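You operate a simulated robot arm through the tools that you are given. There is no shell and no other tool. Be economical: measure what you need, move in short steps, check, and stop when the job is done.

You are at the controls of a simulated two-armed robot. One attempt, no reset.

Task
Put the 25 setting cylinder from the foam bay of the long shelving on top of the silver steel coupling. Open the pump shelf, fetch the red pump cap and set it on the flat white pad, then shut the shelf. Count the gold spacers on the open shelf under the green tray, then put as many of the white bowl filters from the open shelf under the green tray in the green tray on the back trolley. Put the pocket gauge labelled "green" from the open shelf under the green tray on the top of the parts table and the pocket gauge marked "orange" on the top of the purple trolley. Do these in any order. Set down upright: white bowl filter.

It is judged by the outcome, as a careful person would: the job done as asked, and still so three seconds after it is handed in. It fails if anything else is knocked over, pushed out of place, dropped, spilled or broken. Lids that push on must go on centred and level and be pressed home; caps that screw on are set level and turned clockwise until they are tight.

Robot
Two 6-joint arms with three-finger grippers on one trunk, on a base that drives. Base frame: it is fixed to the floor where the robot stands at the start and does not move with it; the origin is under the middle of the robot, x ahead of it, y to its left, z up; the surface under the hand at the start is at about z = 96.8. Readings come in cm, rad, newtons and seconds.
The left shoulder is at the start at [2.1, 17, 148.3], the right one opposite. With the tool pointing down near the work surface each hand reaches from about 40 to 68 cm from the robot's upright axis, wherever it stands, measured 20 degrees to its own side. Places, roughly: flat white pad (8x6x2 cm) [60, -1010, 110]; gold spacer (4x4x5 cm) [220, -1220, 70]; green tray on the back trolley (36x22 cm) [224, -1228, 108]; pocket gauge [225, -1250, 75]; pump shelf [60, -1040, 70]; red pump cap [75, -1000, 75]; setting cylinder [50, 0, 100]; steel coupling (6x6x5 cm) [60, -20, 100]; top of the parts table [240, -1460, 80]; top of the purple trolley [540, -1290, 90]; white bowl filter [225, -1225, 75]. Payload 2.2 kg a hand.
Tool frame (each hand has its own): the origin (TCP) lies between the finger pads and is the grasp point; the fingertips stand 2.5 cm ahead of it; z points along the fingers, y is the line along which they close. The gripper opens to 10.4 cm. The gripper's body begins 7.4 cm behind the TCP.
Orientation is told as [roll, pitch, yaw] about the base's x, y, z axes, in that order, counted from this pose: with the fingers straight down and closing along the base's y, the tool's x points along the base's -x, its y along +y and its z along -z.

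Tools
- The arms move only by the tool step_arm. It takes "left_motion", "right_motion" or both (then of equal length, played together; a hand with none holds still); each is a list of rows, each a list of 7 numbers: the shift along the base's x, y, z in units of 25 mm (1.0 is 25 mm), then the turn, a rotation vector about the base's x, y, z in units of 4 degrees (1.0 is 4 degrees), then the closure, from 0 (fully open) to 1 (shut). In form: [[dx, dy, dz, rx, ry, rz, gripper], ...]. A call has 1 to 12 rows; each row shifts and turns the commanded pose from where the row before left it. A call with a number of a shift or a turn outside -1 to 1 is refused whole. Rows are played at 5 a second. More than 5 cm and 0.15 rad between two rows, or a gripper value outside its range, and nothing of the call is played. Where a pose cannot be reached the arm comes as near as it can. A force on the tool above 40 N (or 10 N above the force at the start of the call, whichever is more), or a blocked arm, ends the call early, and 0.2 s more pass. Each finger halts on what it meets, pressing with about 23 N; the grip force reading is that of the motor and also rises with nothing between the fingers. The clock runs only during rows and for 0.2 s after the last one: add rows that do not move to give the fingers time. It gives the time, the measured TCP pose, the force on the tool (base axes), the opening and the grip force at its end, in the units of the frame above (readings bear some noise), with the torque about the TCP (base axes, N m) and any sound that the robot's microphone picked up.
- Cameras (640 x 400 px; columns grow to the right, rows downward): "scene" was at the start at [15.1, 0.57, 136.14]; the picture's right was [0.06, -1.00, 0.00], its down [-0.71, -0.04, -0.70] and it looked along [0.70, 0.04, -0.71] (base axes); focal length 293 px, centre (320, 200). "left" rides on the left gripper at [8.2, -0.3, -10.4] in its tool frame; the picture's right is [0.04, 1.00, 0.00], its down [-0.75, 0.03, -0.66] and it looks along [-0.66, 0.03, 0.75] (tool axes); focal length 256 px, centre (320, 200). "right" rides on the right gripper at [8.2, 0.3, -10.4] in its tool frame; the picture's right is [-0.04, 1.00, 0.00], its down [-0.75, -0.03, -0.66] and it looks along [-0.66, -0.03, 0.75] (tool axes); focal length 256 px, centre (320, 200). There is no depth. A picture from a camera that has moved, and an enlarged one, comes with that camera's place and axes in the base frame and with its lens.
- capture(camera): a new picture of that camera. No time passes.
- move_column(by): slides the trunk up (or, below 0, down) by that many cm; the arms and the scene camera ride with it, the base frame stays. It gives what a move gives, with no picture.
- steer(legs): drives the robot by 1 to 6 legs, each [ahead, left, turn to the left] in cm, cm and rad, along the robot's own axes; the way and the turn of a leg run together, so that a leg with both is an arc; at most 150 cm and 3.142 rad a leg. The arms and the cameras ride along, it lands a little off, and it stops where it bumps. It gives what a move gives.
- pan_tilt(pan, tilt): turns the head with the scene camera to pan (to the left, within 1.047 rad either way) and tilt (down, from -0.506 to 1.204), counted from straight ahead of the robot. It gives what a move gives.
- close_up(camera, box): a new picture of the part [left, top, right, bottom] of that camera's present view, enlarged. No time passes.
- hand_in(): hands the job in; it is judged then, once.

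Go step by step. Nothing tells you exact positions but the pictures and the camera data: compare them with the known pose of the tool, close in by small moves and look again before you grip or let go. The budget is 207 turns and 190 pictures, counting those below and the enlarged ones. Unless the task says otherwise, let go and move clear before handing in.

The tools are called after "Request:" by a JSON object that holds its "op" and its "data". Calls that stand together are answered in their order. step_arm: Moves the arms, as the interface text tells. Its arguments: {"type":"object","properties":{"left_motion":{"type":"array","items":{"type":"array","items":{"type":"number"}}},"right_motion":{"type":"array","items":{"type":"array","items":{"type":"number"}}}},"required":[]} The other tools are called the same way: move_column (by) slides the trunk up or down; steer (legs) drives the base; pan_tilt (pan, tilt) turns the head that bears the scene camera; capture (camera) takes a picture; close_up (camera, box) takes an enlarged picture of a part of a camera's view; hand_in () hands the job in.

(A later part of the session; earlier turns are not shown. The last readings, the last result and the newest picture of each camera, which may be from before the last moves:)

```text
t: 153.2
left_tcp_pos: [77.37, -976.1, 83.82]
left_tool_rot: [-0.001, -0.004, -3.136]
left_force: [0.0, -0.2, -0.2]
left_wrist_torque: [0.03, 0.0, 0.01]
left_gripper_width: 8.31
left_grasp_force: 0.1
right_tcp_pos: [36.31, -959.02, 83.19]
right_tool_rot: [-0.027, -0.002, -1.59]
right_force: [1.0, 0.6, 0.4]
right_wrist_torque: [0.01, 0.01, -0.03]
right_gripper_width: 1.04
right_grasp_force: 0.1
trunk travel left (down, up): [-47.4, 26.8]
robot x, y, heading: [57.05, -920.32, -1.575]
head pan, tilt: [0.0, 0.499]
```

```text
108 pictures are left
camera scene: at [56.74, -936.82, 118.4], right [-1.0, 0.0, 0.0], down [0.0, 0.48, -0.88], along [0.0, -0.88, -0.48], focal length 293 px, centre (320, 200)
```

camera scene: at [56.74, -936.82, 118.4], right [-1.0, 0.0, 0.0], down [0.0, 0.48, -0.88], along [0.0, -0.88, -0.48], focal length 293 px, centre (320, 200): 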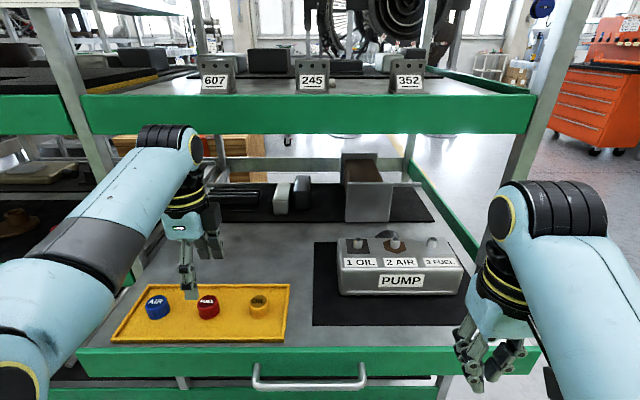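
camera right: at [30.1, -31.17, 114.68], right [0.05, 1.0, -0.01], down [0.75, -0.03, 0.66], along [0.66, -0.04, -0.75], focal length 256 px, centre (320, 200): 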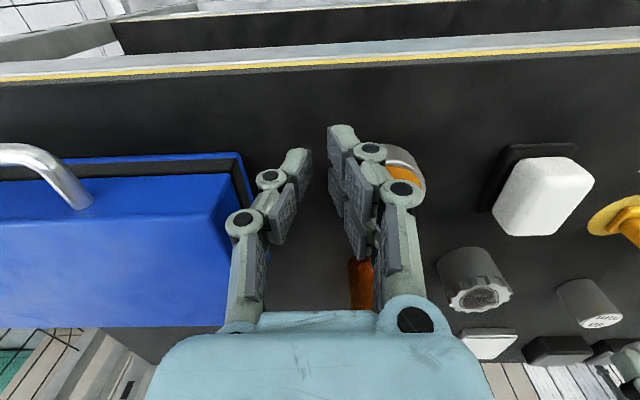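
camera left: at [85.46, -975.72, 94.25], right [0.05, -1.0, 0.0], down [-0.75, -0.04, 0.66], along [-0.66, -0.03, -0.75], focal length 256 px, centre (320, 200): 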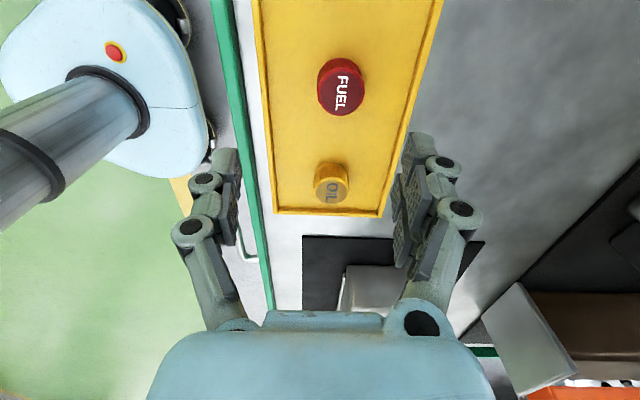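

The red cap is at about (78.7, -977.3). I'll align and lower partway.

Request:
{"op": "step_arm", "data": {"left_motion": [[0.52, -0.48, 0, 0, 0, 0, 0.3], [0, 0, -1, 0, 0, 0, 0.3], [0, 0, -1, 0, 0, 0, 0.3], [0, 0, -0.8, 0, 0, 0, 0.3], [0, 0, 0, 0, 0, 0, 0.3]]}}

Request:
{"op": "capture", "data": {"camera": "left"}}

Request:
{"op": "close_up", "data": {"camera": "scene", "box": [100, 220, 310, 360]}}

```text
t: 154.4
left_tcp_pos: [78.47, -977.22, 76.88]
left_tool_rot: [-0.001, -0.004, -3.136]
left_force: [-0.5, -0.7, 0.1]
left_wrist_torque: [-0.01, -0.01, 0.01]
left_gripper_width: 7.28
left_grasp_force: 0.1
right_tcp_pos: [36.26, -958.92, 83.12]
right_tool_rot: [-0.028, -0.001, -1.591]
right_force: [-0.9, 0.7, -0.3]
right_wrist_torque: [-0.02, -0.02, -0.01]
right_gripper_width: 1.02
right_grasp_force: 0.0
trunk travel left (down, up): [-47.4, 26.8]
robot x, y, heading: [56.94, -920.67, -1.577]
head pan, tilt: [0.0, 0.499]
```

```text
107 pictures are left
camera left: at [86.81, -976.84, 87.31], right [0.05, -1.0, 0.0], down [-0.75, -0.04, 0.66], along [-0.66, -0.03, -0.75], focal length 256 px, centre (320, 200)
```

left: 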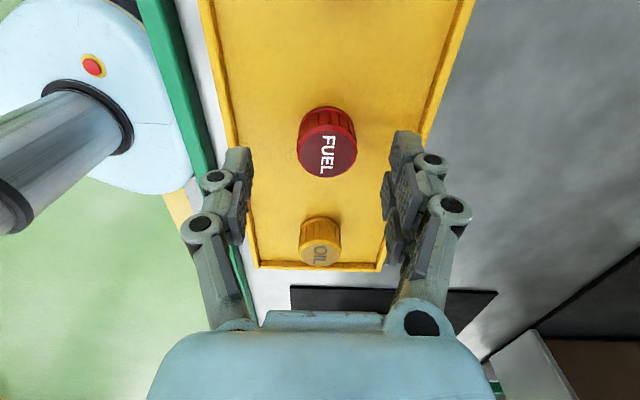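

```text
2.86 times, centred on (205, 290) of scene
camera zoom: at [56.73, -936.81, 118.41], right [-1.0, 0.0, 0.0], down [0.0, 0.48, -0.88], along [0.0, -0.88, -0.48], focal length 837 px, centre (649, -57)
```

zoom: 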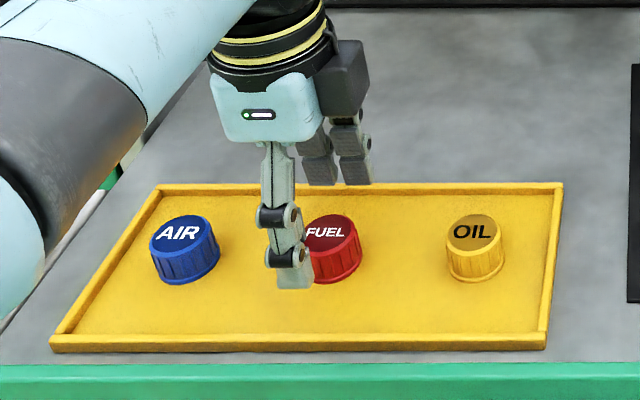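

The two views agree on a cap top at z ≈ 72.9, centred at (78.6, -977.9). I'll align, lower to z 73.3 and close.

Request:
{"op": "step_arm", "data": {"left_motion": [[0.05, -0.25, 0, 0, 0, 0, 0.3], [0, 0, -0.8, 0, 0, 0, 0.3], [0, 0, -0.6, 0, 0, 0, 0.3], [0, 0, 0, 0, 0, 0, 0.3], [0, 0, 0, 0, 0, 0, 1], [0, 0, 0, 0, 0, 0, 1], [0, 0, 0, 0, 0, 0, 1], [0, 0, 0, 0, 0, 0, 1]]}}

Request:
{"op": "capture", "data": {"camera": "left"}}

```text
t: 156.2
left_tcp_pos: [78.63, -978.04, 73.57]
left_tool_rot: [-0.001, -0.004, -3.136]
left_force: [0.2, -3.4, 8.8]
left_wrist_torque: [-0.15, -0.07, -0.04]
left_gripper_width: 3.55
left_grasp_force: 23.2
right_tcp_pos: [36.32, -958.87, 83.26]
right_tool_rot: [-0.028, -0.001, -1.59]
right_force: [0.5, 0.1, 0.0]
right_wrist_torque: [-0.01, -0.02, 0.02]
right_gripper_width: 1.02
right_grasp_force: 0.1
trunk travel left (down, up): [-47.4, 26.8]
robot x, y, heading: [56.87, -920.54, -1.579]
head pan, tilt: [0.0, 0.499]
```

```text
105 pictures are left
camera left: at [86.88, -977.56, 83.95], right [0.05, -1.0, 0.0], down [-0.75, -0.03, 0.66], along [-0.66, -0.03, -0.75], focal length 256 px, centre (320, 200)
```

left: 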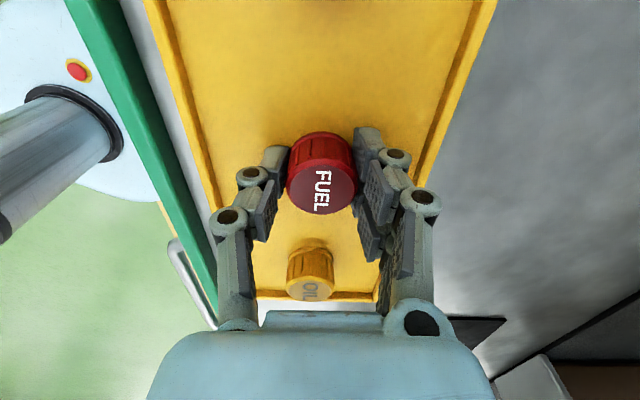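

The cap is held. I'll lift it with the trunk, clear of everything, and then look for the pad on the shelf above.

Request:
{"op": "move_column", "data": {"by": 3}}

Request:
{"op": "move_column", "data": {"by": 23}}

Request:
{"op": "capture", "data": {"camera": "scene"}}

Request:
{"op": "capture", "data": {"camera": "left"}}

```text
t: 156.9
left_tcp_pos: [78.69, -977.87, 76.22]
left_tool_rot: [-0.004, -0.004, -3.137]
left_force: [-0.8, 0.9, 0.0]
left_wrist_torque: [0.03, -0.04, -0.04]
left_gripper_width: 3.58
left_grasp_force: 22.8
right_tcp_pos: [36.28, -959.06, 85.93]
right_tool_rot: [-0.028, 0.0, -1.59]
right_force: [0.3, -0.2, 0.2]
right_wrist_torque: [0.0, 0.05, 0.0]
right_gripper_width: 1.06
right_grasp_force: 0.1
trunk travel left (down, up): [-50.4, 23.8]
robot x, y, heading: [56.86, -920.64, -1.573]
head pan, tilt: [0.0, 0.499]
```

```text
t: 159.4
left_tcp_pos: [78.57, -977.88, 99.23]
left_tool_rot: [-0.003, -0.004, -3.136]
left_force: [-0.9, -0.1, -0.1]
left_wrist_torque: [-0.02, 0.01, 0.0]
left_gripper_width: 3.53
left_grasp_force: 22.6
right_tcp_pos: [36.22, -959.01, 109.13]
right_tool_rot: [-0.03, 0.0, -1.591]
right_force: [-0.7, 0.0, 0.6]
right_wrist_torque: [-0.01, 0.02, 0.04]
right_gripper_width: 1.04
right_grasp_force: 0.1
trunk travel left (down, up): [-73.4, 0.8]
robot x, y, heading: [56.55, -920.58, -1.575]
head pan, tilt: [0.0, 0.499]
```

```text
104 pictures are left
camera scene: at [56.73, -936.61, 144.58], right [-1.0, 0.0, 0.0], down [0.0, 0.48, -0.88], along [0.0, -0.88, -0.48], focal length 293 px, centre (320, 200)
```

scene: 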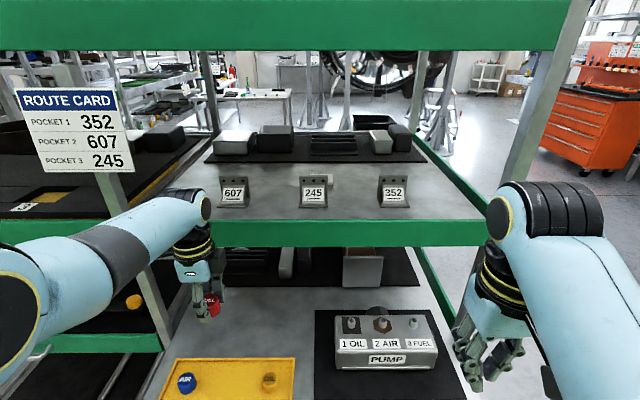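

```text
103 pictures are left
camera left: at [86.89, -977.54, 109.73], right [0.05, -1.0, 0.0], down [-0.75, -0.04, 0.66], along [-0.66, -0.03, -0.75], focal length 256 px, centre (320, 200)
```

left: 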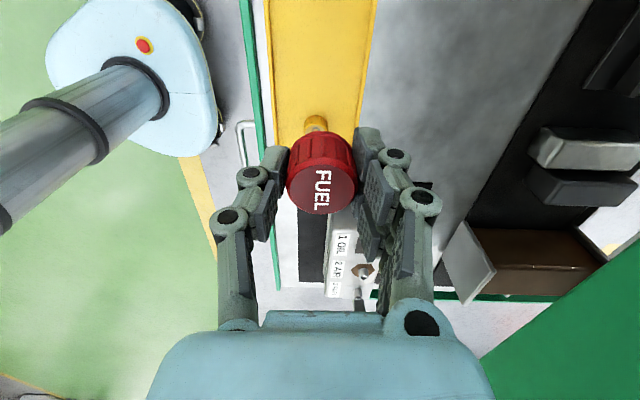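

I'll enlarge the upper shelf, where something pale lies behind the 245 holder.

Request:
{"op": "close_up", "data": {"camera": "scene", "box": [190, 110, 450, 260]}}

Request:
{"op": "close_up", "data": {"camera": "scene", "box": [270, 150, 370, 230]}}

```text
2.46 times, centred on (320, 185) of scene
camera zoom: at [56.73, -936.61, 144.58], right [-1.0, 0.0, 0.0], down [0.0, 0.48, -0.88], along [0.0, -0.88, -0.48], focal length 721 px, centre (320, 237)
```

zoom: 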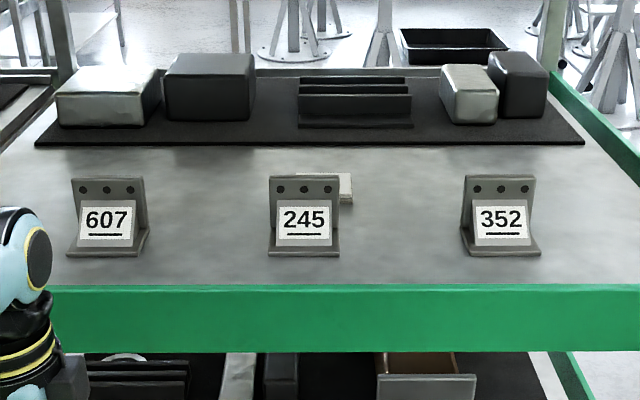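

```text
5.00 times, centred on (320, 190) of scene
camera zoom: at [56.73, -936.61, 144.58], right [-1.0, 0.0, 0.0], down [0.0, 0.48, -0.88], along [0.0, -0.88, -0.48], focal length 1465 px, centre (320, 250)
```

zoom: 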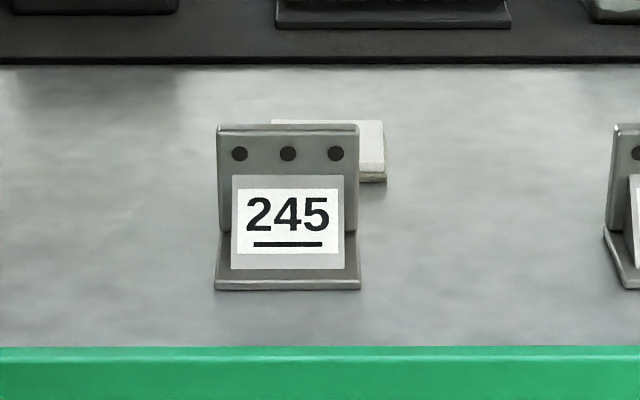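

The white pad lies right behind the 245 holder at about (56.4, -1006). I'll pass between the 245 and 352 holders and come to it from the side. First I'll turn the hand back so its fingers close along x.

Request:
{"op": "step_arm", "data": {"left_motion": [[0, 0, 0, 0, 0, 1, 1], [0, 0, 0, 0, 0, 1, 1], [0, 0, 0, 0, 0, 1, 1], [0, 0, 0, 0, 0, 1, 1], [0, 0, 0, 0, 0, 1, 1], [0, 0, 0, 0, 0, 1, 1], [0, 0, 0, 0, 0, 1, 1], [0, 0, 0, 0, 0, 1, 1], [0, 0, 0, 0, 0, 1, 1], [0, 0, 0, 0, 0, 1, 1], [0, 0, 0, 0, 0, 1, 1], [0, 0, 0, 0, 0, 0, 1]]}}

Request:
{"op": "step_arm", "data": {"left_motion": [[0, 0, 0, 0, 0, 1, 1], [0, 0, 0, 0, 0, 1, 1], [0, 0, 0, 0, 0, 1, 1], [0, 0, 0, 0, 0, 1, 1], [0, 0, 0, 0, 0, 1, 1], [0, 0, 0, 0, 0, 1, 1], [0, 0, 0, 0, 0, 1, 1], [0, 0, 0, 0, 0, 1, 1], [0, 0, 0, 0, 0, 1, 1], [0, 0, 0, 0, 0, 1, 1], [0, 0, 0, 0, 0, 1, 1], [0, 0, 0, 0, 0, 0.4, 1]]}}

Request:
{"op": "steer", "data": {"legs": [[0, -26, 0]]}}

Request:
{"op": "step_arm", "data": {"left_motion": [[0, 0, 1, 0, 0, 0, 1], [0, 0, 1, 0, 0, 0, 1], [0, 0, 1, 0, 0, 0, 1], [0, 0, 1, 0, 0, 0, 1], [0, 0, 1, 0, 0, 0, 1], [0, 0, 0, 0, 0, 0, 1]]}}

Request:
{"op": "capture", "data": {"camera": "scene"}}

Request:
{"op": "capture", "data": {"camera": "left"}}

```text
t: 162.0
left_tcp_pos: [78.69, -977.76, 99.25]
left_tool_rot: [-0.001, -0.002, -2.366]
left_force: [-0.2, 0.4, 0.2]
left_wrist_torque: [0.0, 0.0, 0.03]
left_gripper_width: 3.52
left_grasp_force: 23.5
right_tcp_pos: [36.34, -959.05, 109.27]
right_tool_rot: [-0.028, -0.001, -1.591]
right_force: [0.2, 0.4, 0.9]
right_wrist_torque: [0.0, -0.01, 0.01]
right_gripper_width: 1.07
right_grasp_force: 0.2
trunk travel left (down, up): [-73.4, 0.8]
robot x, y, heading: [56.9, -920.36, -1.574]
head pan, tilt: [0.0, 0.499]
```

```text
t: 164.6
left_tcp_pos: [78.71, -977.78, 99.35]
left_tool_rot: [-0.002, -0.002, -1.571]
left_force: [0.3, -0.2, -0.1]
left_wrist_torque: [0.01, 0.03, -0.02]
left_gripper_width: 3.5
left_grasp_force: 23.1
right_tcp_pos: [36.31, -959.01, 109.19]
right_tool_rot: [-0.027, -0.003, -1.588]
right_force: [-0.4, 0.1, -0.3]
right_wrist_torque: [0.03, 0.02, -0.06]
right_gripper_width: 1.03
right_grasp_force: 0.0
trunk travel left (down, up): [-73.4, 0.8]
robot x, y, heading: [56.73, -920.51, -1.575]
head pan, tilt: [0.0, 0.499]
```

```text
t: 166.4
left_tcp_pos: [52.45, -977.74, 99.39]
left_tool_rot: [-0.002, -0.002, -1.574]
left_force: [-0.4, -0.6, 0.3]
left_wrist_torque: [0.01, 0.0, 0.03]
left_gripper_width: 3.52
left_grasp_force: 22.6
right_tcp_pos: [10.17, -958.86, 109.09]
right_tool_rot: [-0.027, -0.001, -1.593]
right_force: [-0.2, 0.0, -0.1]
right_wrist_torque: [-0.03, 0.0, 0.0]
right_gripper_width: 1.02
right_grasp_force: 0.0
trunk travel left (down, up): [-73.4, 0.8]
robot x, y, heading: [30.92, -920.47, -1.578]
head pan, tilt: [0.0, 0.499]
```

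```text
t: 167.8
left_tcp_pos: [52.55, -977.75, 112.27]
left_tool_rot: [-0.003, 0.0, -1.574]
left_force: [0.0, 0.6, 0.1]
left_wrist_torque: [0.02, 0.03, 0.02]
left_gripper_width: 3.54
left_grasp_force: 22.4
right_tcp_pos: [10.14, -958.82, 109.18]
right_tool_rot: [-0.029, -0.002, -1.59]
right_force: [1.0, 0.2, 0.1]
right_wrist_torque: [0.02, 0.0, 0.01]
right_gripper_width: 1.05
right_grasp_force: 0.1
trunk travel left (down, up): [-73.4, 0.8]
robot x, y, heading: [30.71, -920.45, -1.579]
head pan, tilt: [0.0, 0.499]
```

```text
100 pictures are left
camera scene: at [30.65, -936.47, 144.59], right [-1.0, 0.01, 0.0], down [0.0, 0.48, -0.88], along [-0.01, -0.88, -0.48], focal length 293 px, centre (320, 200)
```

scene: 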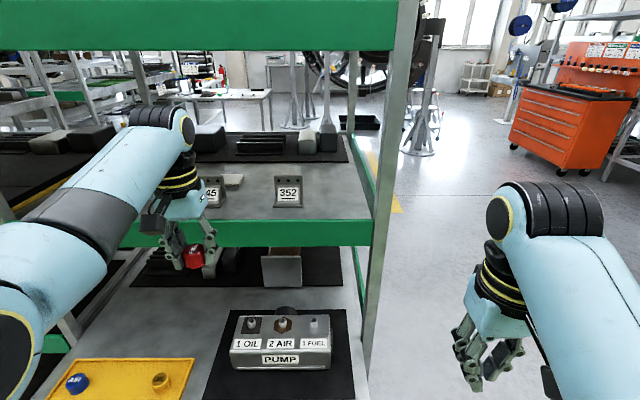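

```text
99 pictures are left
camera left: at [52.27, -969.59, 122.54], right [1.0, 0.04, 0.0], down [0.03, -0.75, 0.66], along [0.02, -0.66, -0.75], focal length 256 px, centre (320, 200)
```

left: 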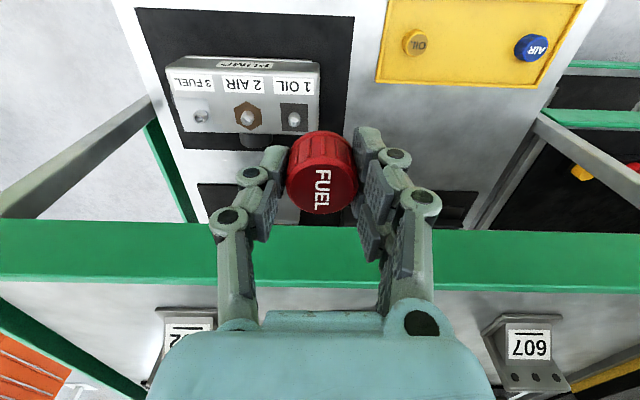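

The hand rose fine to z 112. I'll measure the pad and holders from this angle.

Request:
{"op": "close_up", "data": {"camera": "scene", "box": [190, 160, 320, 240]}}

```text
4.92 times, centred on (255, 200) of scene
camera zoom: at [30.65, -936.47, 144.59], right [-1.0, 0.01, 0.0], down [0.0, 0.48, -0.88], along [-0.01, -0.88, -0.48], focal length 1443 px, centre (640, 200)
```

zoom: 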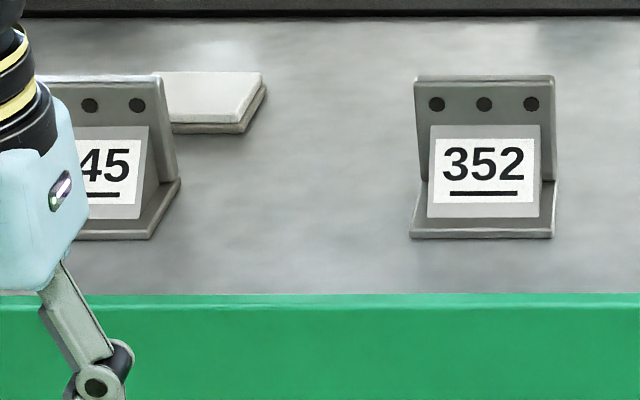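

The pad top spans x 52.8–59.6, y -1010 to -1017, at z ≈ 109.7, and the gap between the holders is x 42–54.8. I'll swing the right hand outward, line the left hand up on x ≈ 48.5 and then drive in.

Request:
{"op": "step_arm", "data": {"left_motion": [[0, 0, 0.3, 0, 0, 0, 1], [0, 0, 0, 0, 0, 0, 1], [0, 0, 0, 0, 0, 0, 1], [0, 0, 0, 0, 0, 0, 1], [0, 0, 0, 0, 0, 0, 1], [0, 0, 0, 0, 0, 0, 1]], "right_motion": [[-1, 0.2, 0, 0, 0, 0, 0.9], [-1, 0.2, 0, 0, 0, 0, 0.9], [-1, 0.2, 0, 0, 0, 0, 0.9], [-1, 0.2, 0, 0, 0, 0, 0.9], [-1, 0.2, 0, 0, 0, 0, 0.9], [-1, 0, 0, 0, 0, 0, 0.9]]}}

Request:
{"op": "steer", "data": {"legs": [[0, 6, 0]]}}

Request:
{"op": "step_arm", "data": {"left_motion": [[-0.8, 0, 0, 0, 0, 0, 1], [-0.8, 0, 0, 0, 0, 0, 1], [-0.8, 0, 0, 0, 0, 0, 1], [-0.8, 0, 0, 0, 0, 0, 1], [-0.8, 0, 0, 0, 0, 0, 1], [0, 0, 0, 0, 0, 0, 1]]}}

Request:
{"op": "capture", "data": {"camera": "scene"}}

```text
t: 169.2
left_tcp_pos: [52.38, -977.83, 112.72]
left_tool_rot: [-0.001, -0.002, -1.575]
left_force: [-0.7, -0.2, -0.7]
left_wrist_torque: [-0.01, -0.03, -0.01]
left_gripper_width: 3.51
left_grasp_force: 22.6
right_tcp_pos: [-4.99, -956.18, 109.1]
right_tool_rot: [-0.025, -0.002, -1.592]
right_force: [-0.1, -0.7, -0.5]
right_wrist_torque: [-0.05, 0.0, 0.0]
right_gripper_width: 1.05
right_grasp_force: 0.1
trunk travel left (down, up): [-73.4, 0.8]
robot x, y, heading: [30.76, -920.39, -1.576]
head pan, tilt: [0.0, 0.499]
```

```text
t: 170.2
left_tcp_pos: [58.71, -977.91, 112.76]
left_tool_rot: [-0.002, -0.004, -1.576]
left_force: [1.5, 0.0, -0.2]
left_wrist_torque: [0.02, 0.07, -0.03]
left_gripper_width: 3.53
left_grasp_force: 22.7
right_tcp_pos: [1.24, -956.11, 109.28]
right_tool_rot: [-0.027, -0.002, -1.593]
right_force: [0.7, -0.2, 0.4]
right_wrist_torque: [-0.02, 0.01, -0.01]
right_gripper_width: 1.04
right_grasp_force: 0.0
trunk travel left (down, up): [-73.4, 0.8]
robot x, y, heading: [37.01, -920.64, -1.578]
head pan, tilt: [0.0, 0.499]
```

```text
t: 171.6
left_tcp_pos: [48.38, -977.84, 112.82]
left_tool_rot: [-0.003, -0.005, -1.577]
left_force: [-0.2, -0.1, -0.9]
left_wrist_torque: [0.01, 0.01, 0.0]
left_gripper_width: 3.52
left_grasp_force: 23.3
right_tcp_pos: [1.29, -956.2, 109.08]
right_tool_rot: [-0.026, 0.0, -1.593]
right_force: [-0.1, 0.6, 0.5]
right_wrist_torque: [0.0, 0.01, 0.0]
right_gripper_width: 1.05
right_grasp_force: 0.2
trunk travel left (down, up): [-73.4, 0.8]
robot x, y, heading: [36.63, -920.49, -1.569]
head pan, tilt: [0.0, 0.499]
```

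```text
97 pictures are left
camera scene: at [36.76, -936.5, 144.59], right [-1.0, 0.01, 0.0], down [0.0, 0.48, -0.88], along [-0.01, -0.88, -0.48], focal length 293 px, centre (320, 200)
```

scene: 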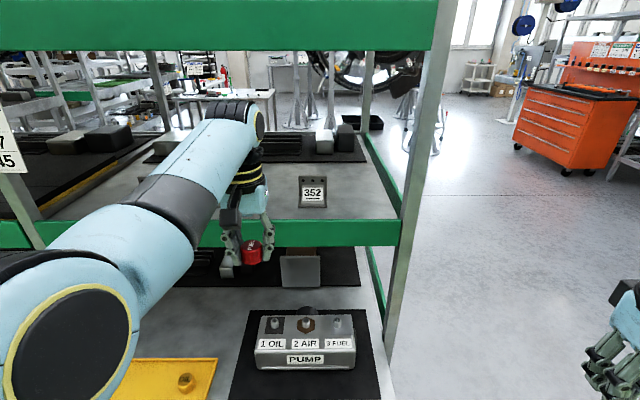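

The wrist top is at z ≈ 137.4, with about 5 cm clear under the top shelf. I'll raise the last 0.8 cm and drive in.

Request:
{"op": "move_column", "data": {"by": 0.8}}

Request:
{"op": "steer", "data": {"legs": [[18, 0, 0]]}}

Request:
{"op": "capture", "data": {"camera": "left"}}

Request:
{"op": "capture", "data": {"camera": "scene"}}

```text
t: 172.2
left_tcp_pos: [48.57, -977.9, 113.57]
left_tool_rot: [-0.002, -0.005, -1.577]
left_force: [-0.2, 0.2, 0.2]
left_wrist_torque: [0.01, -0.02, -0.04]
left_gripper_width: 3.54
left_grasp_force: 22.5
right_tcp_pos: [1.17, -956.18, 109.91]
right_tool_rot: [-0.027, -0.003, -1.594]
right_force: [0.0, -0.1, 0.4]
right_wrist_torque: [-0.01, -0.01, -0.02]
right_gripper_width: 1.02
right_grasp_force: 0.1
trunk travel left (down, up): [-74.2, 0.0]
robot x, y, heading: [37.06, -920.53, -1.578]
head pan, tilt: [0.0, 0.499]
```

```text
t: 173.7
left_tcp_pos: [49.02, -995.56, 113.67]
left_tool_rot: [-0.002, -0.002, -1.568]
left_force: [-0.8, -0.4, -1.0]
left_wrist_torque: [0.03, -0.01, 0.01]
left_gripper_width: 3.53
left_grasp_force: 23.3
right_tcp_pos: [1.44, -974.37, 109.73]
right_tool_rot: [-0.029, 0.0, -1.583]
right_force: [-0.9, -0.4, 0.1]
right_wrist_torque: [0.05, -0.03, 0.0]
right_gripper_width: 1.06
right_grasp_force: 0.0
trunk travel left (down, up): [-74.2, 0.0]
robot x, y, heading: [36.74, -938.16, -1.574]
head pan, tilt: [0.0, 0.499]
```

```text
96 pictures are left
camera left: at [48.73, -987.44, 124.05], right [1.0, 0.04, 0.0], down [0.03, -0.75, 0.66], along [0.03, -0.66, -0.75], focal length 256 px, centre (320, 200)
```

left: 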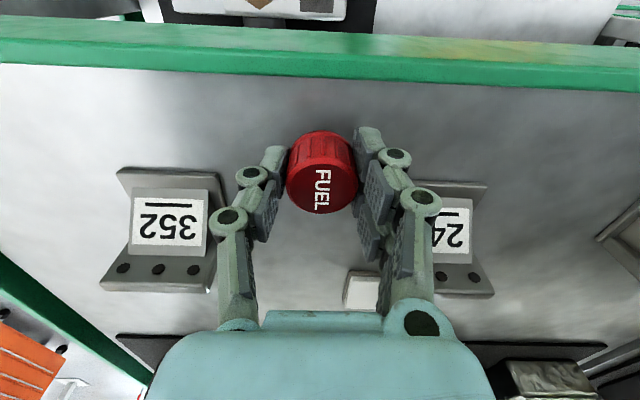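

```text
95 pictures are left
camera scene: at [36.83, -954.34, 145.39], right [-1.0, 0.0, 0.0], down [0.0, 0.48, -0.88], along [0.0, -0.88, -0.48], focal length 293 px, centre (320, 200)
```

scene: 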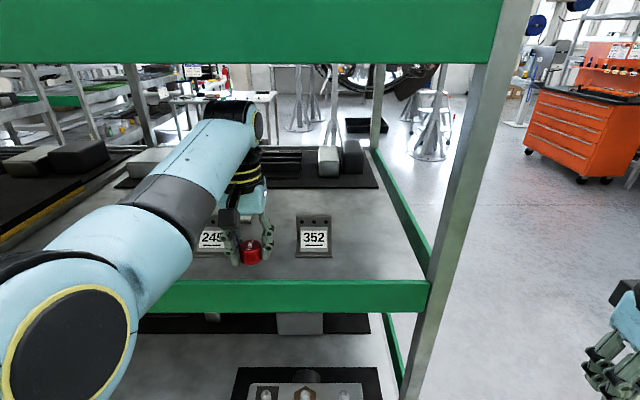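

The hand is centred in the gap. I'll drive in a further 12 cm.

Request:
{"op": "steer", "data": {"legs": [[12, 0, 0]]}}

Request:
{"op": "step_arm", "data": {"left_motion": [[0, -0.8, 0, 0, 0, 0, 1], [0, -0.8, 0, 0, 0, 0, 1], [0, -0.6, 0, 0, 0, 0, 1], [0, 0, 0, 0, 0, 0, 1]]}}

Request:
{"op": "capture", "data": {"camera": "left"}}

Request:
{"op": "capture", "data": {"camera": "scene"}}

```text
t: 174.9
left_tcp_pos: [49.2, -1007.79, 113.61]
left_tool_rot: [-0.001, -0.001, -1.563]
left_force: [0.3, -0.4, -0.2]
left_wrist_torque: [0.0, -0.06, -0.01]
left_gripper_width: 3.54
left_grasp_force: 22.8
right_tcp_pos: [1.6, -986.72, 109.86]
right_tool_rot: [-0.027, 0.001, -1.583]
right_force: [0.2, 0.2, -0.2]
right_wrist_torque: [0.04, 0.03, 0.0]
right_gripper_width: 1.06
right_grasp_force: 0.1
trunk travel left (down, up): [-74.2, 0.0]
robot x, y, heading: [36.79, -950.71, -1.565]
head pan, tilt: [0.0, 0.499]
```

```text
t: 175.9
left_tcp_pos: [49.15, -1013.39, 113.67]
left_tool_rot: [-0.001, -0.003, -1.564]
left_force: [-0.5, -0.2, -0.1]
left_wrist_torque: [0.01, -0.03, -0.03]
left_gripper_width: 3.52
left_grasp_force: 22.5
right_tcp_pos: [1.62, -986.66, 109.82]
right_tool_rot: [-0.028, 0.0, -1.581]
right_force: [0.0, 0.8, 0.3]
right_wrist_torque: [0.02, 0.0, 0.02]
right_gripper_width: 1.06
right_grasp_force: 0.1
trunk travel left (down, up): [-74.2, 0.0]
robot x, y, heading: [36.75, -950.47, -1.566]
head pan, tilt: [0.0, 0.499]
```

```text
94 pictures are left
camera left: at [48.8, -1005.19, 124.1], right [1.0, 0.05, 0.0], down [0.04, -0.75, 0.66], along [0.03, -0.66, -0.75], focal length 256 px, centre (320, 200)
```

left: 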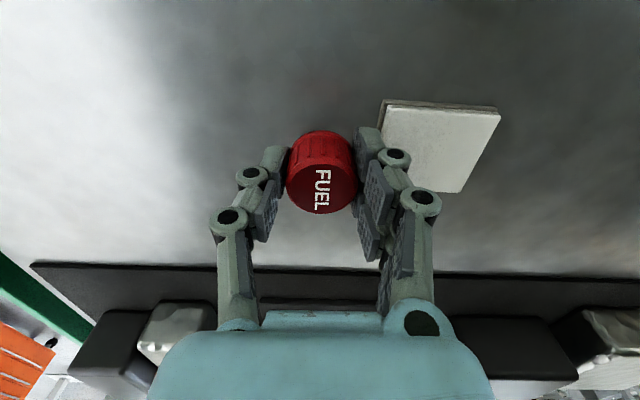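

```text
93 pictures are left
camera scene: at [36.92, -966.59, 145.4], right [-1.0, 0.0, 0.0], down [0.0, 0.48, -0.88], along [0.0, -0.88, -0.48], focal length 293 px, centre (320, 200)
```

scene: 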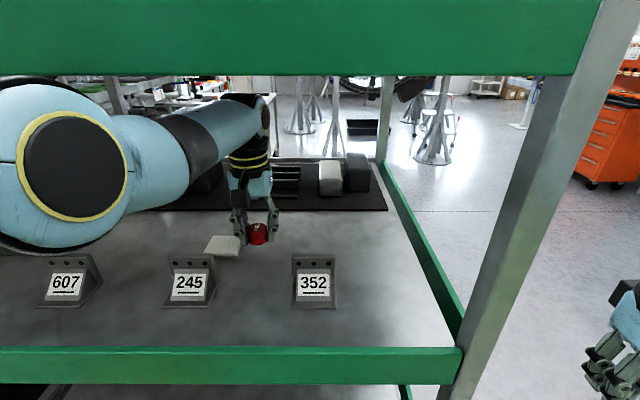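

The pad's centre is at about (56.6, -1013.1). I'll slide the cap over it.

Request:
{"op": "step_arm", "data": {"left_motion": [[0.75, 0, 0, 0, 0, 0, 1], [0.75, 0, 0, 0, 0, 0, 1], [0.75, 0, 0, 0, 0, 0, 1], [0.7, 0.05, 0, 0, 0, 0, 1], [0, 0, 0, 0, 0, 0, 1]]}}

Request:
{"op": "capture", "data": {"camera": "left"}}

Request:
{"op": "close_up", "data": {"camera": "scene", "box": [150, 170, 290, 270]}}

```text
t: 177.1
left_tcp_pos: [56.59, -1013.09, 113.61]
left_tool_rot: [-0.001, -0.002, -1.564]
left_force: [-1.2, 0.0, -1.1]
left_wrist_torque: [0.0, 0.0, -0.03]
left_gripper_width: 3.53
left_grasp_force: 23.0
right_tcp_pos: [1.64, -986.79, 109.77]
right_tool_rot: [-0.023, 0.003, -1.58]
right_force: [0.0, 0.2, 0.1]
right_wrist_torque: [0.01, -0.01, 0.01]
right_gripper_width: 1.05
right_grasp_force: 0.0
trunk travel left (down, up): [-74.2, 0.0]
robot x, y, heading: [36.99, -950.5, -1.563]
head pan, tilt: [0.0, 0.499]
```

```text
92 pictures are left
camera left: at [56.23, -1005.0, 124.11], right [1.0, 0.05, 0.0], down [0.04, -0.75, 0.66], along [0.03, -0.66, -0.75], focal length 256 px, centre (320, 200)
```

left: 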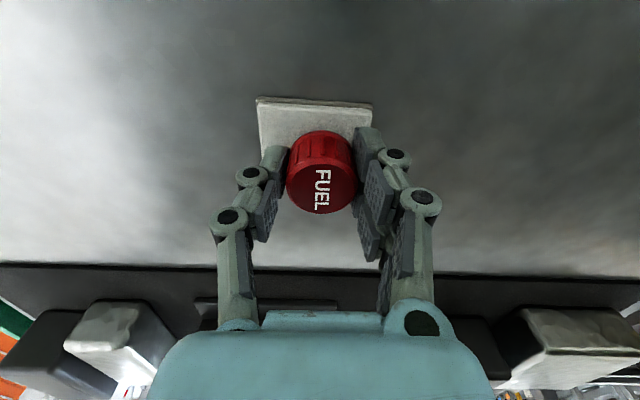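

```text
4.00 times, centred on (220, 220) of scene
camera zoom: at [36.86, -966.64, 145.39], right [-1.0, 0.0, 0.0], down [0.0, 0.48, -0.88], along [0.0, -0.88, -0.48], focal length 1172 px, centre (720, 120)
```

zoom: 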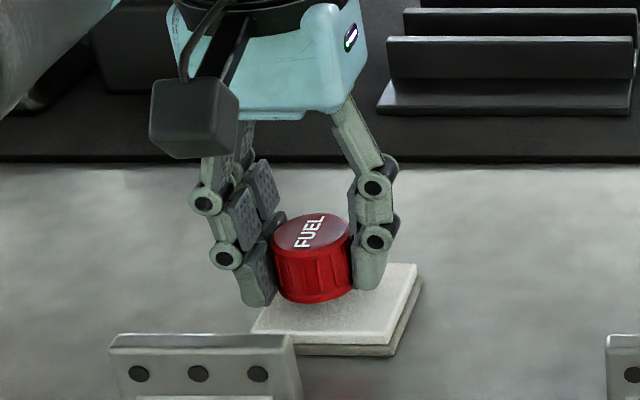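

The cap is just about over the pad. I'll shift 0.6 cm in -x and lower to contact.

Request:
{"op": "step_arm", "data": {"left_motion": [[-0.25, 0, 0, 0, 0, 0, 1], [0, 0, -0.3, 0, 0, 0, 1], [0, 0, -0.12, 0, 0, 0, 1], [0, 0, -0.08, 0, 0, 0, 1], [0, 0, 0, 0, 0, 0, 1]]}}

Request:
{"op": "close_up", "data": {"camera": "scene", "box": [150, 170, 290, 270]}}

```text
t: 178.3
left_tcp_pos: [56.17, -1013.21, 112.55]
left_tool_rot: [-0.002, -0.001, -1.564]
left_force: [1.2, -1.3, 6.0]
left_wrist_torque: [0.03, -0.11, -0.01]
left_gripper_width: 3.52
left_grasp_force: 23.1
right_tcp_pos: [1.58, -986.7, 109.92]
right_tool_rot: [-0.028, 0.001, -1.581]
right_force: [0.2, 0.2, -0.2]
right_wrist_torque: [0.0, -0.02, -0.02]
right_gripper_width: 1.05
right_grasp_force: 0.1
trunk travel left (down, up): [-74.2, 0.0]
robot x, y, heading: [36.69, -950.97, -1.566]
head pan, tilt: [0.0, 0.499]
```

```text
4.00 times, centred on (220, 220) of scene
camera zoom: at [36.91, -966.58, 145.41], right [-1.0, 0.0, 0.0], down [0.0, 0.48, -0.88], along [0.0, -0.88, -0.48], focal length 1172 px, centre (720, 120)
```

zoom: 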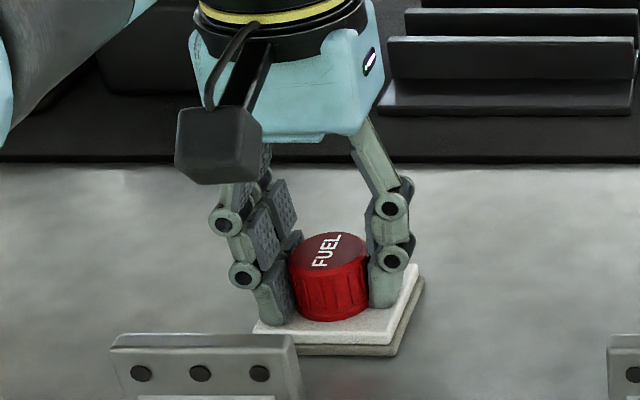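

The cap rests on the pad. I'll release and rise 3.5 cm.

Request:
{"op": "step_arm", "data": {"left_motion": [[0, 0, 0, 0, 0, 0, 0.5], [0, 0, 0, 0, 0, 0, 0.45], [0, 0, 0, 0, 0, 0, 0.45], [0, 0, 0.5, 0, 0, 0, 0.45], [0, 0, 0.5, 0, 0, 0, 0.45], [0, 0, 0.45, 0, 0, 0, 0.45], [0, 0, 0, 0, 0, 0, 0.45]]}}

Request:
{"op": "capture", "data": {"camera": "left"}}

Request:
{"op": "close_up", "data": {"camera": "scene", "box": [150, 170, 290, 270]}}

```text
t: 179.9
left_tcp_pos: [55.92, -1013.39, 116.14]
left_tool_rot: [-0.002, -0.002, -1.564]
left_force: [1.1, 0.5, 0.2]
left_wrist_torque: [-0.01, -0.02, -0.01]
left_gripper_width: 5.72
left_grasp_force: 0.2
right_tcp_pos: [1.71, -986.8, 109.83]
right_tool_rot: [-0.028, -0.001, -1.582]
right_force: [0.2, -0.3, -0.1]
right_wrist_torque: [-0.01, -0.01, -0.02]
right_gripper_width: 1.04
right_grasp_force: 0.0
trunk travel left (down, up): [-74.2, 0.0]
robot x, y, heading: [36.66, -950.7, -1.568]
head pan, tilt: [0.0, 0.499]
```

```text
89 pictures are left
camera left: at [55.6, -1005.24, 126.55], right [1.0, 0.05, 0.0], down [0.04, -0.75, 0.66], along [0.03, -0.66, -0.75], focal length 256 px, centre (320, 200)
```

left: 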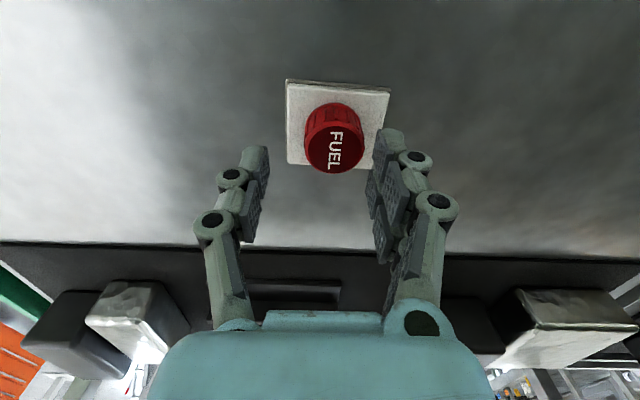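

```text
4.00 times, centred on (220, 220) of scene
camera zoom: at [36.92, -966.63, 145.39], right [-1.0, 0.0, 0.0], down [0.0, 0.48, -0.88], along [0.0, -0.88, -0.48], focal length 1172 px, centre (720, 120)
```

zoom: 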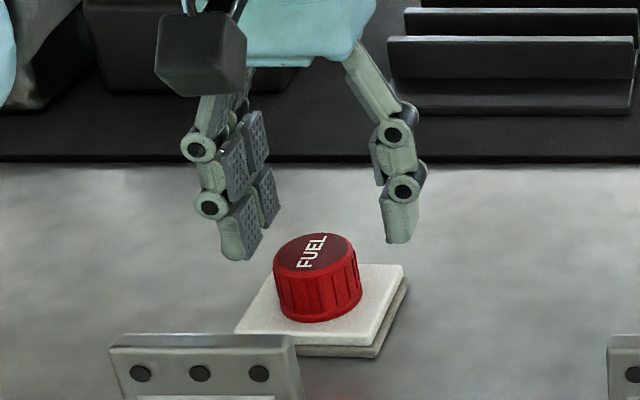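

The cap sits on the pad. I'll back out by coming 3.5 cm toward me, sliding to x ≈ 48.7 and then leaving through the gap.

Request:
{"op": "step_arm", "data": {"left_motion": [[0, 0.7, 0, 0, 0, 0, 0.45], [0, 0.7, 0, 0, 0, 0, 0.45], [-0.8, 0, 0, 0, 0, 0, 0.6], [-0.8, 0, 0, 0, 0, 0, 0.7], [-0.8, 0, 0, 0, 0, 0, 0.75], [-0.5, 0, 0, 0, 0, 0, 0.75], [0, 0, 0, 0, 0, 0, 0.75]]}}

Request:
{"op": "capture", "data": {"camera": "scene"}}

```text
t: 181.5
left_tcp_pos: [48.65, -1009.55, 115.86]
left_tool_rot: [-0.002, -0.002, -1.563]
left_force: [0.1, 0.4, -0.5]
left_wrist_torque: [0.0, 0.02, 0.01]
left_gripper_width: 2.62
left_grasp_force: 0.0
right_tcp_pos: [1.66, -986.74, 109.92]
right_tool_rot: [-0.027, 0.0, -1.581]
right_force: [-0.5, 0.1, 1.0]
right_wrist_torque: [0.0, 0.03, -0.01]
right_gripper_width: 1.03
right_grasp_force: 0.1
trunk travel left (down, up): [-74.2, 0.0]
robot x, y, heading: [37.02, -950.61, -1.572]
head pan, tilt: [0.0, 0.499]
```

```text
87 pictures are left
camera scene: at [36.95, -966.62, 145.39], right [-1.0, 0.0, 0.0], down [0.0, 0.48, -0.88], along [0.0, -0.88, -0.48], focal length 293 px, centre (320, 200)
```

scene: 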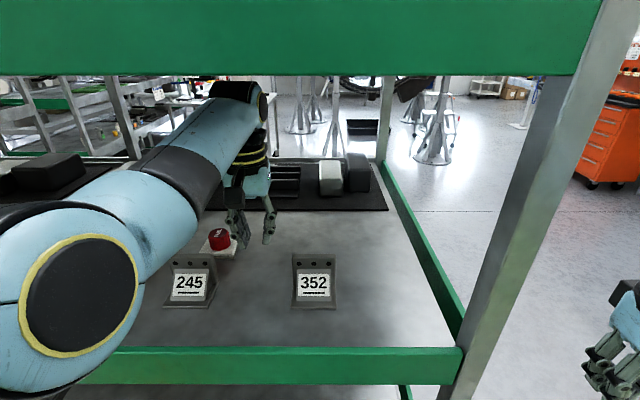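

I'll lower 2 cm and reverse out.

Request:
{"op": "step_arm", "data": {"left_motion": [[0, 0, -0.8, 0, 0, 0, 0.75], [0, 0, 0, 0, 0, 0, 0.75]]}}

Request:
{"op": "steer", "data": {"legs": [[-34, 0, 0]]}}

Request:
{"op": "capture", "data": {"camera": "scene"}}

```text
t: 182.1
left_tcp_pos: [48.78, -1009.59, 113.97]
left_tool_rot: [-0.001, -0.003, -1.564]
left_force: [0.4, -0.1, 0.5]
left_wrist_torque: [0.01, 0.0, -0.03]
left_gripper_width: 2.59
left_grasp_force: 0.1
right_tcp_pos: [1.59, -986.88, 109.89]
right_tool_rot: [-0.028, 0.001, -1.582]
right_force: [-0.3, 0.6, -0.4]
right_wrist_torque: [0.01, 0.02, -0.01]
right_gripper_width: 1.06
right_grasp_force: 0.2
trunk travel left (down, up): [-74.2, 0.0]
robot x, y, heading: [37.0, -950.45, -1.566]
head pan, tilt: [0.0, 0.499]
```

```text
t: 184.3
left_tcp_pos: [48.93, -976.1, 113.93]
left_tool_rot: [0.0, -0.002, -1.554]
left_force: [0.1, 0.2, 0.6]
left_wrist_torque: [0.03, -0.01, 0.02]
left_gripper_width: 2.61
left_grasp_force: 0.1
right_tcp_pos: [1.69, -953.8, 109.83]
right_tool_rot: [-0.028, -0.002, -1.569]
right_force: [1.2, -0.3, 0.2]
right_wrist_torque: [0.0, 0.01, 0.01]
right_gripper_width: 1.03
right_grasp_force: 0.1
trunk travel left (down, up): [-74.2, 0.0]
robot x, y, heading: [36.5, -917.07, -1.556]
head pan, tilt: [0.0, 0.499]
```

```text
86 pictures are left
camera scene: at [36.76, -933.29, 145.4], right [-1.0, -0.01, 0.0], down [-0.01, 0.48, -0.88], along [0.01, -0.88, -0.48], focal length 293 px, centre (320, 200)
```

scene: 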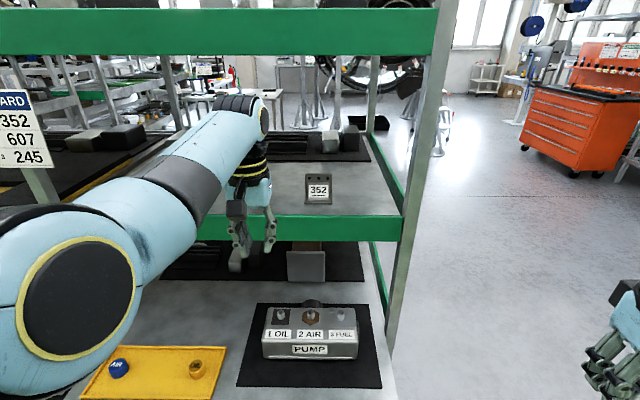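

Now I'll shut the shelf: back off, close the fingers, lower to handle height, centre on it and push.

Request:
{"op": "steer", "data": {"legs": [[-28, 9, -0.015]]}}

Request:
{"op": "step_arm", "data": {"left_motion": [[0, 0, 0, 0, 0, 0, 1], [0, 0, 0, 0, 0, 0, 1], [0, 0, 0, 0, 0, 0, 1]]}}

Request:
{"op": "move_column", "data": {"by": -45}}

Request:
{"op": "pan_tilt", "data": {"pan": 0.0, "tilt": 0.6}}

Request:
{"op": "capture", "data": {"camera": "scene"}}

```text
t: 186.4
left_tcp_pos: [57.25, -947.48, 113.88]
left_tool_rot: [-0.002, -0.002, -1.563]
left_force: [-0.8, -1.5, -0.4]
left_wrist_torque: [0.02, -0.03, 0.0]
left_gripper_width: 2.6
left_grasp_force: 0.0
right_tcp_pos: [10.2, -924.69, 109.91]
right_tool_rot: [-0.029, -0.002, -1.581]
right_force: [0.3, 0.7, 0.0]
right_wrist_torque: [-0.02, -0.04, 0.01]
right_gripper_width: 1.03
right_grasp_force: 0.1
trunk travel left (down, up): [-74.2, 0.0]
robot x, y, heading: [45.48, -888.35, -1.569]
head pan, tilt: [0.0, 0.499]
```

```text
t: 187.2
left_tcp_pos: [57.34, -947.45, 113.91]
left_tool_rot: [-0.002, -0.003, -1.561]
left_force: [-0.5, 0.2, 0.1]
left_wrist_torque: [0.01, 0.03, -0.03]
left_gripper_width: 0.0
left_grasp_force: 23.2
right_tcp_pos: [10.22, -924.81, 109.86]
right_tool_rot: [-0.027, -0.001, -1.58]
right_force: [0.1, -0.2, 0.5]
right_wrist_torque: [-0.01, 0.0, -0.02]
right_gripper_width: 1.04
right_grasp_force: 0.1
trunk travel left (down, up): [-74.2, 0.0]
robot x, y, heading: [45.56, -888.17, -1.568]
head pan, tilt: [0.0, 0.499]
```

```text
refused: -45 is not a number from -40 to 40
```

```text
t: 187.8
left_tcp_pos: [57.26, -947.44, 113.96]
left_tool_rot: [-0.002, -0.004, -1.562]
left_force: [-0.4, -0.4, -0.9]
left_wrist_torque: [0.04, 0.03, 0.02]
left_gripper_width: 0.03
left_grasp_force: 22.7
right_tcp_pos: [10.17, -924.77, 109.97]
right_tool_rot: [-0.028, -0.001, -1.58]
right_force: [0.5, -0.6, 1.2]
right_wrist_torque: [0.01, -0.02, 0.01]
right_gripper_width: 1.04
right_grasp_force: 0.0
trunk travel left (down, up): [-74.2, 0.0]
robot x, y, heading: [45.39, -888.59, -1.571]
head pan, tilt: [0.0, 0.6]
```

```text
85 pictures are left
camera scene: at [45.5, -904.3, 144.49], right [-1.0, -0.01, 0.0], down [0.0, 0.56, -0.83], along [0.01, -0.83, -0.56], focal length 293 px, centre (320, 200)
```

scene: 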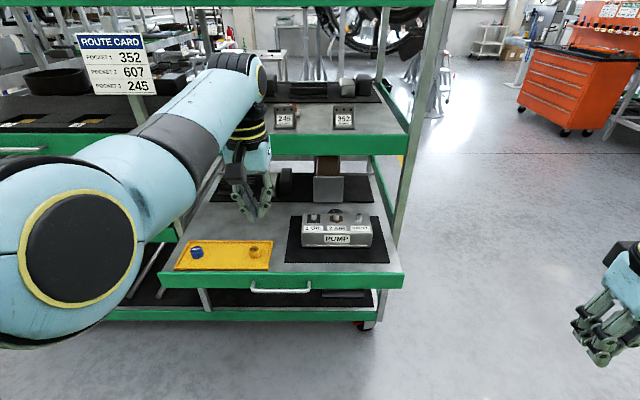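

I'll lower by 40 and finish with the arm, then check the height against the handle.

Request:
{"op": "move_column", "data": {"by": -40}}

Request:
{"op": "step_arm", "data": {"left_motion": [[0, 0, -1, 0, 0, 0, 1], [0, 0, -0.9, 0, 0, 0, 1], [0, 0, 0, 0, 0, 0, 1]]}}

Request:
{"op": "steer", "data": {"legs": [[10, 0, 0]]}}

Request:
{"op": "capture", "data": {"camera": "left"}}

Request:
{"op": "capture", "data": {"camera": "scene"}}

```text
t: 191.7
left_tcp_pos: [57.38, -947.38, 73.89]
left_tool_rot: [0.0, -0.004, -1.562]
left_force: [0.1, 0.1, 0.2]
left_wrist_torque: [0.0, 0.0, 0.0]
left_gripper_width: 0.03
left_grasp_force: 23.2
right_tcp_pos: [10.25, -924.77, 69.89]
right_tool_rot: [-0.028, -0.002, -1.58]
right_force: [0.8, 0.1, 0.2]
right_wrist_torque: [0.0, 0.01, 0.01]
right_gripper_width: 1.06
right_grasp_force: 0.2
trunk travel left (down, up): [-34.2, 40.0]
robot x, y, heading: [45.5, -888.39, -1.565]
head pan, tilt: [0.0, 0.6]
```

```text
t: 192.5
left_tcp_pos: [57.36, -947.7, 69.22]
left_tool_rot: [-0.002, -0.005, -1.563]
left_force: [-0.2, -0.8, 0.0]
left_wrist_torque: [-0.02, -0.01, -0.02]
left_gripper_width: 0.0
left_grasp_force: 23.3
right_tcp_pos: [10.19, -924.74, 69.97]
right_tool_rot: [-0.027, -0.001, -1.58]
right_force: [-0.1, 0.0, 0.3]
right_wrist_torque: [0.01, 0.0, 0.03]
right_gripper_width: 1.03
right_grasp_force: 0.2
trunk travel left (down, up): [-34.2, 40.0]
robot x, y, heading: [45.36, -888.66, -1.564]
head pan, tilt: [0.0, 0.6]
```

```text
t: 193.6
left_tcp_pos: [57.39, -957.54, 69.15]
left_tool_rot: [-0.001, -0.001, -1.563]
left_force: [-0.2, -0.3, -0.3]
left_wrist_torque: [0.05, -0.02, 0.01]
left_gripper_width: 0.01
left_grasp_force: 22.6
right_tcp_pos: [10.28, -934.64, 69.92]
right_tool_rot: [-0.027, -0.001, -1.581]
right_force: [-0.4, -0.2, -0.4]
right_wrist_torque: [0.06, 0.0, 0.01]
right_gripper_width: 1.05
right_grasp_force: 0.2
trunk travel left (down, up): [-34.2, 40.0]
robot x, y, heading: [45.57, -898.14, -1.565]
head pan, tilt: [0.0, 0.6]
```

```text
84 pictures are left
camera left: at [57.05, -949.41, 79.57], right [1.0, 0.05, 0.0], down [0.04, -0.75, 0.66], along [0.03, -0.66, -0.75], focal length 256 px, centre (320, 200)
```

left: 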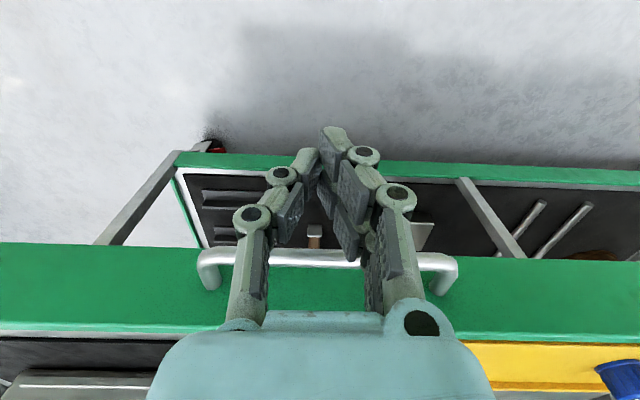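

```text
83 pictures are left
camera scene: at [45.58, -914.98, 103.9], right [-1.0, -0.01, 0.0], down [0.0, 0.57, -0.82], along [0.01, -0.82, -0.57], focal length 293 px, centre (320, 200)
```

scene: 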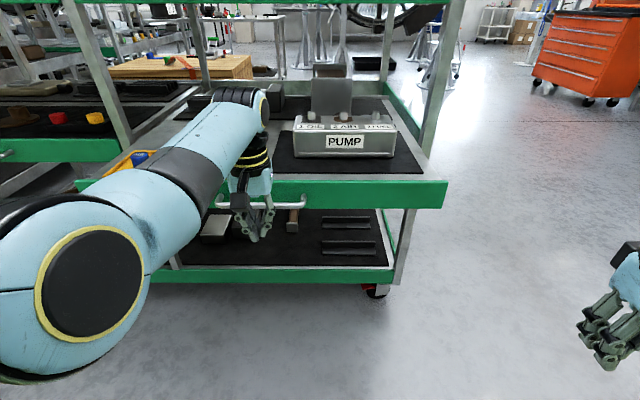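

The fingers are square in front of the bar at its height. I'll push forward.

Request:
{"op": "steer", "data": {"legs": [[14, 0, 0], [10, 0, 0]]}}

Request:
{"op": "steer", "data": {"legs": [[4.5, 0, 0]]}}

Request:
{"op": "capture", "data": {"camera": "scene"}}

Request:
{"op": "capture", "data": {"camera": "left"}}

```text
t: 194.6
left_tcp_pos: [57.18, -961.88, 68.98]
left_tool_rot: [-0.002, 0.018, -1.564]
left_force: [0.1, 0.3, 0.7]
left_wrist_torque: [0.03, 0.0, -0.03]
left_gripper_width: 0.0
left_grasp_force: 23.2
right_tcp_pos: [10.27, -939.36, 69.87]
right_tool_rot: [-0.029, 0.002, -1.581]
right_force: [0.1, 0.0, 0.3]
right_wrist_torque: [0.03, 0.02, -0.03]
right_gripper_width: 1.05
right_grasp_force: 0.0
trunk travel left (down, up): [-34.2, 40.0]
robot x, y, heading: [45.85, -903.32, -1.571]
head pan, tilt: [0.0, 0.6]
stopped in leg 1: the force on the tool passed its limit at 60 N (the readings are from after the stop); the commanded pose is now the measured one
```

```text
t: 195.5
left_tcp_pos: [57.09, -966.24, 68.95]
left_tool_rot: [-0.003, 0.018, -1.565]
left_force: [0.0, -0.3, 0.6]
left_wrist_torque: [0.02, -0.03, 0.04]
left_gripper_width: 0.02
left_grasp_force: 23.0
right_tcp_pos: [10.18, -943.76, 69.92]
right_tool_rot: [-0.028, 0.0, -1.58]
right_force: [1.0, -1.1, -0.4]
right_wrist_torque: [0.06, -0.01, 0.02]
right_gripper_width: 1.05
right_grasp_force: 0.1
trunk travel left (down, up): [-34.2, 40.0]
robot x, y, heading: [45.61, -907.64, -1.565]
head pan, tilt: [0.0, 0.6]
```

```text
82 pictures are left
camera scene: at [45.56, -924.18, 103.9], right [-1.0, 0.0, 0.0], down [0.0, 0.57, -0.82], along [0.0, -0.82, -0.57], focal length 293 px, centre (320, 200)
```

scene: 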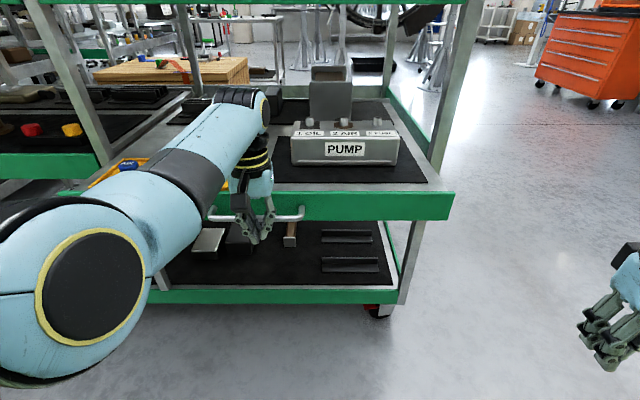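

```text
81 pictures are left
camera left: at [56.8, -958.32, 79.61], right [1.0, 0.05, 0.0], down [0.04, -0.76, 0.64], along [0.03, -0.64, -0.77], focal length 256 px, centre (320, 200)
```

left: 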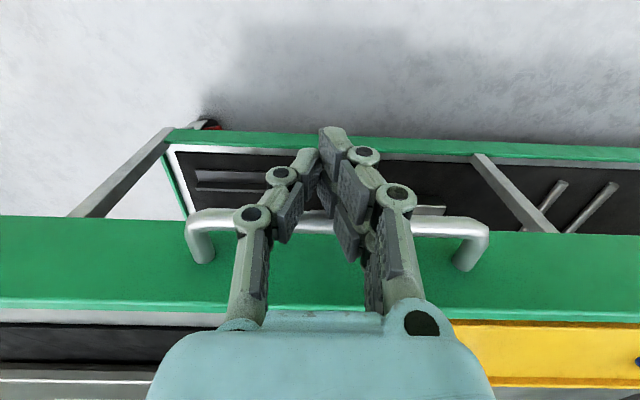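

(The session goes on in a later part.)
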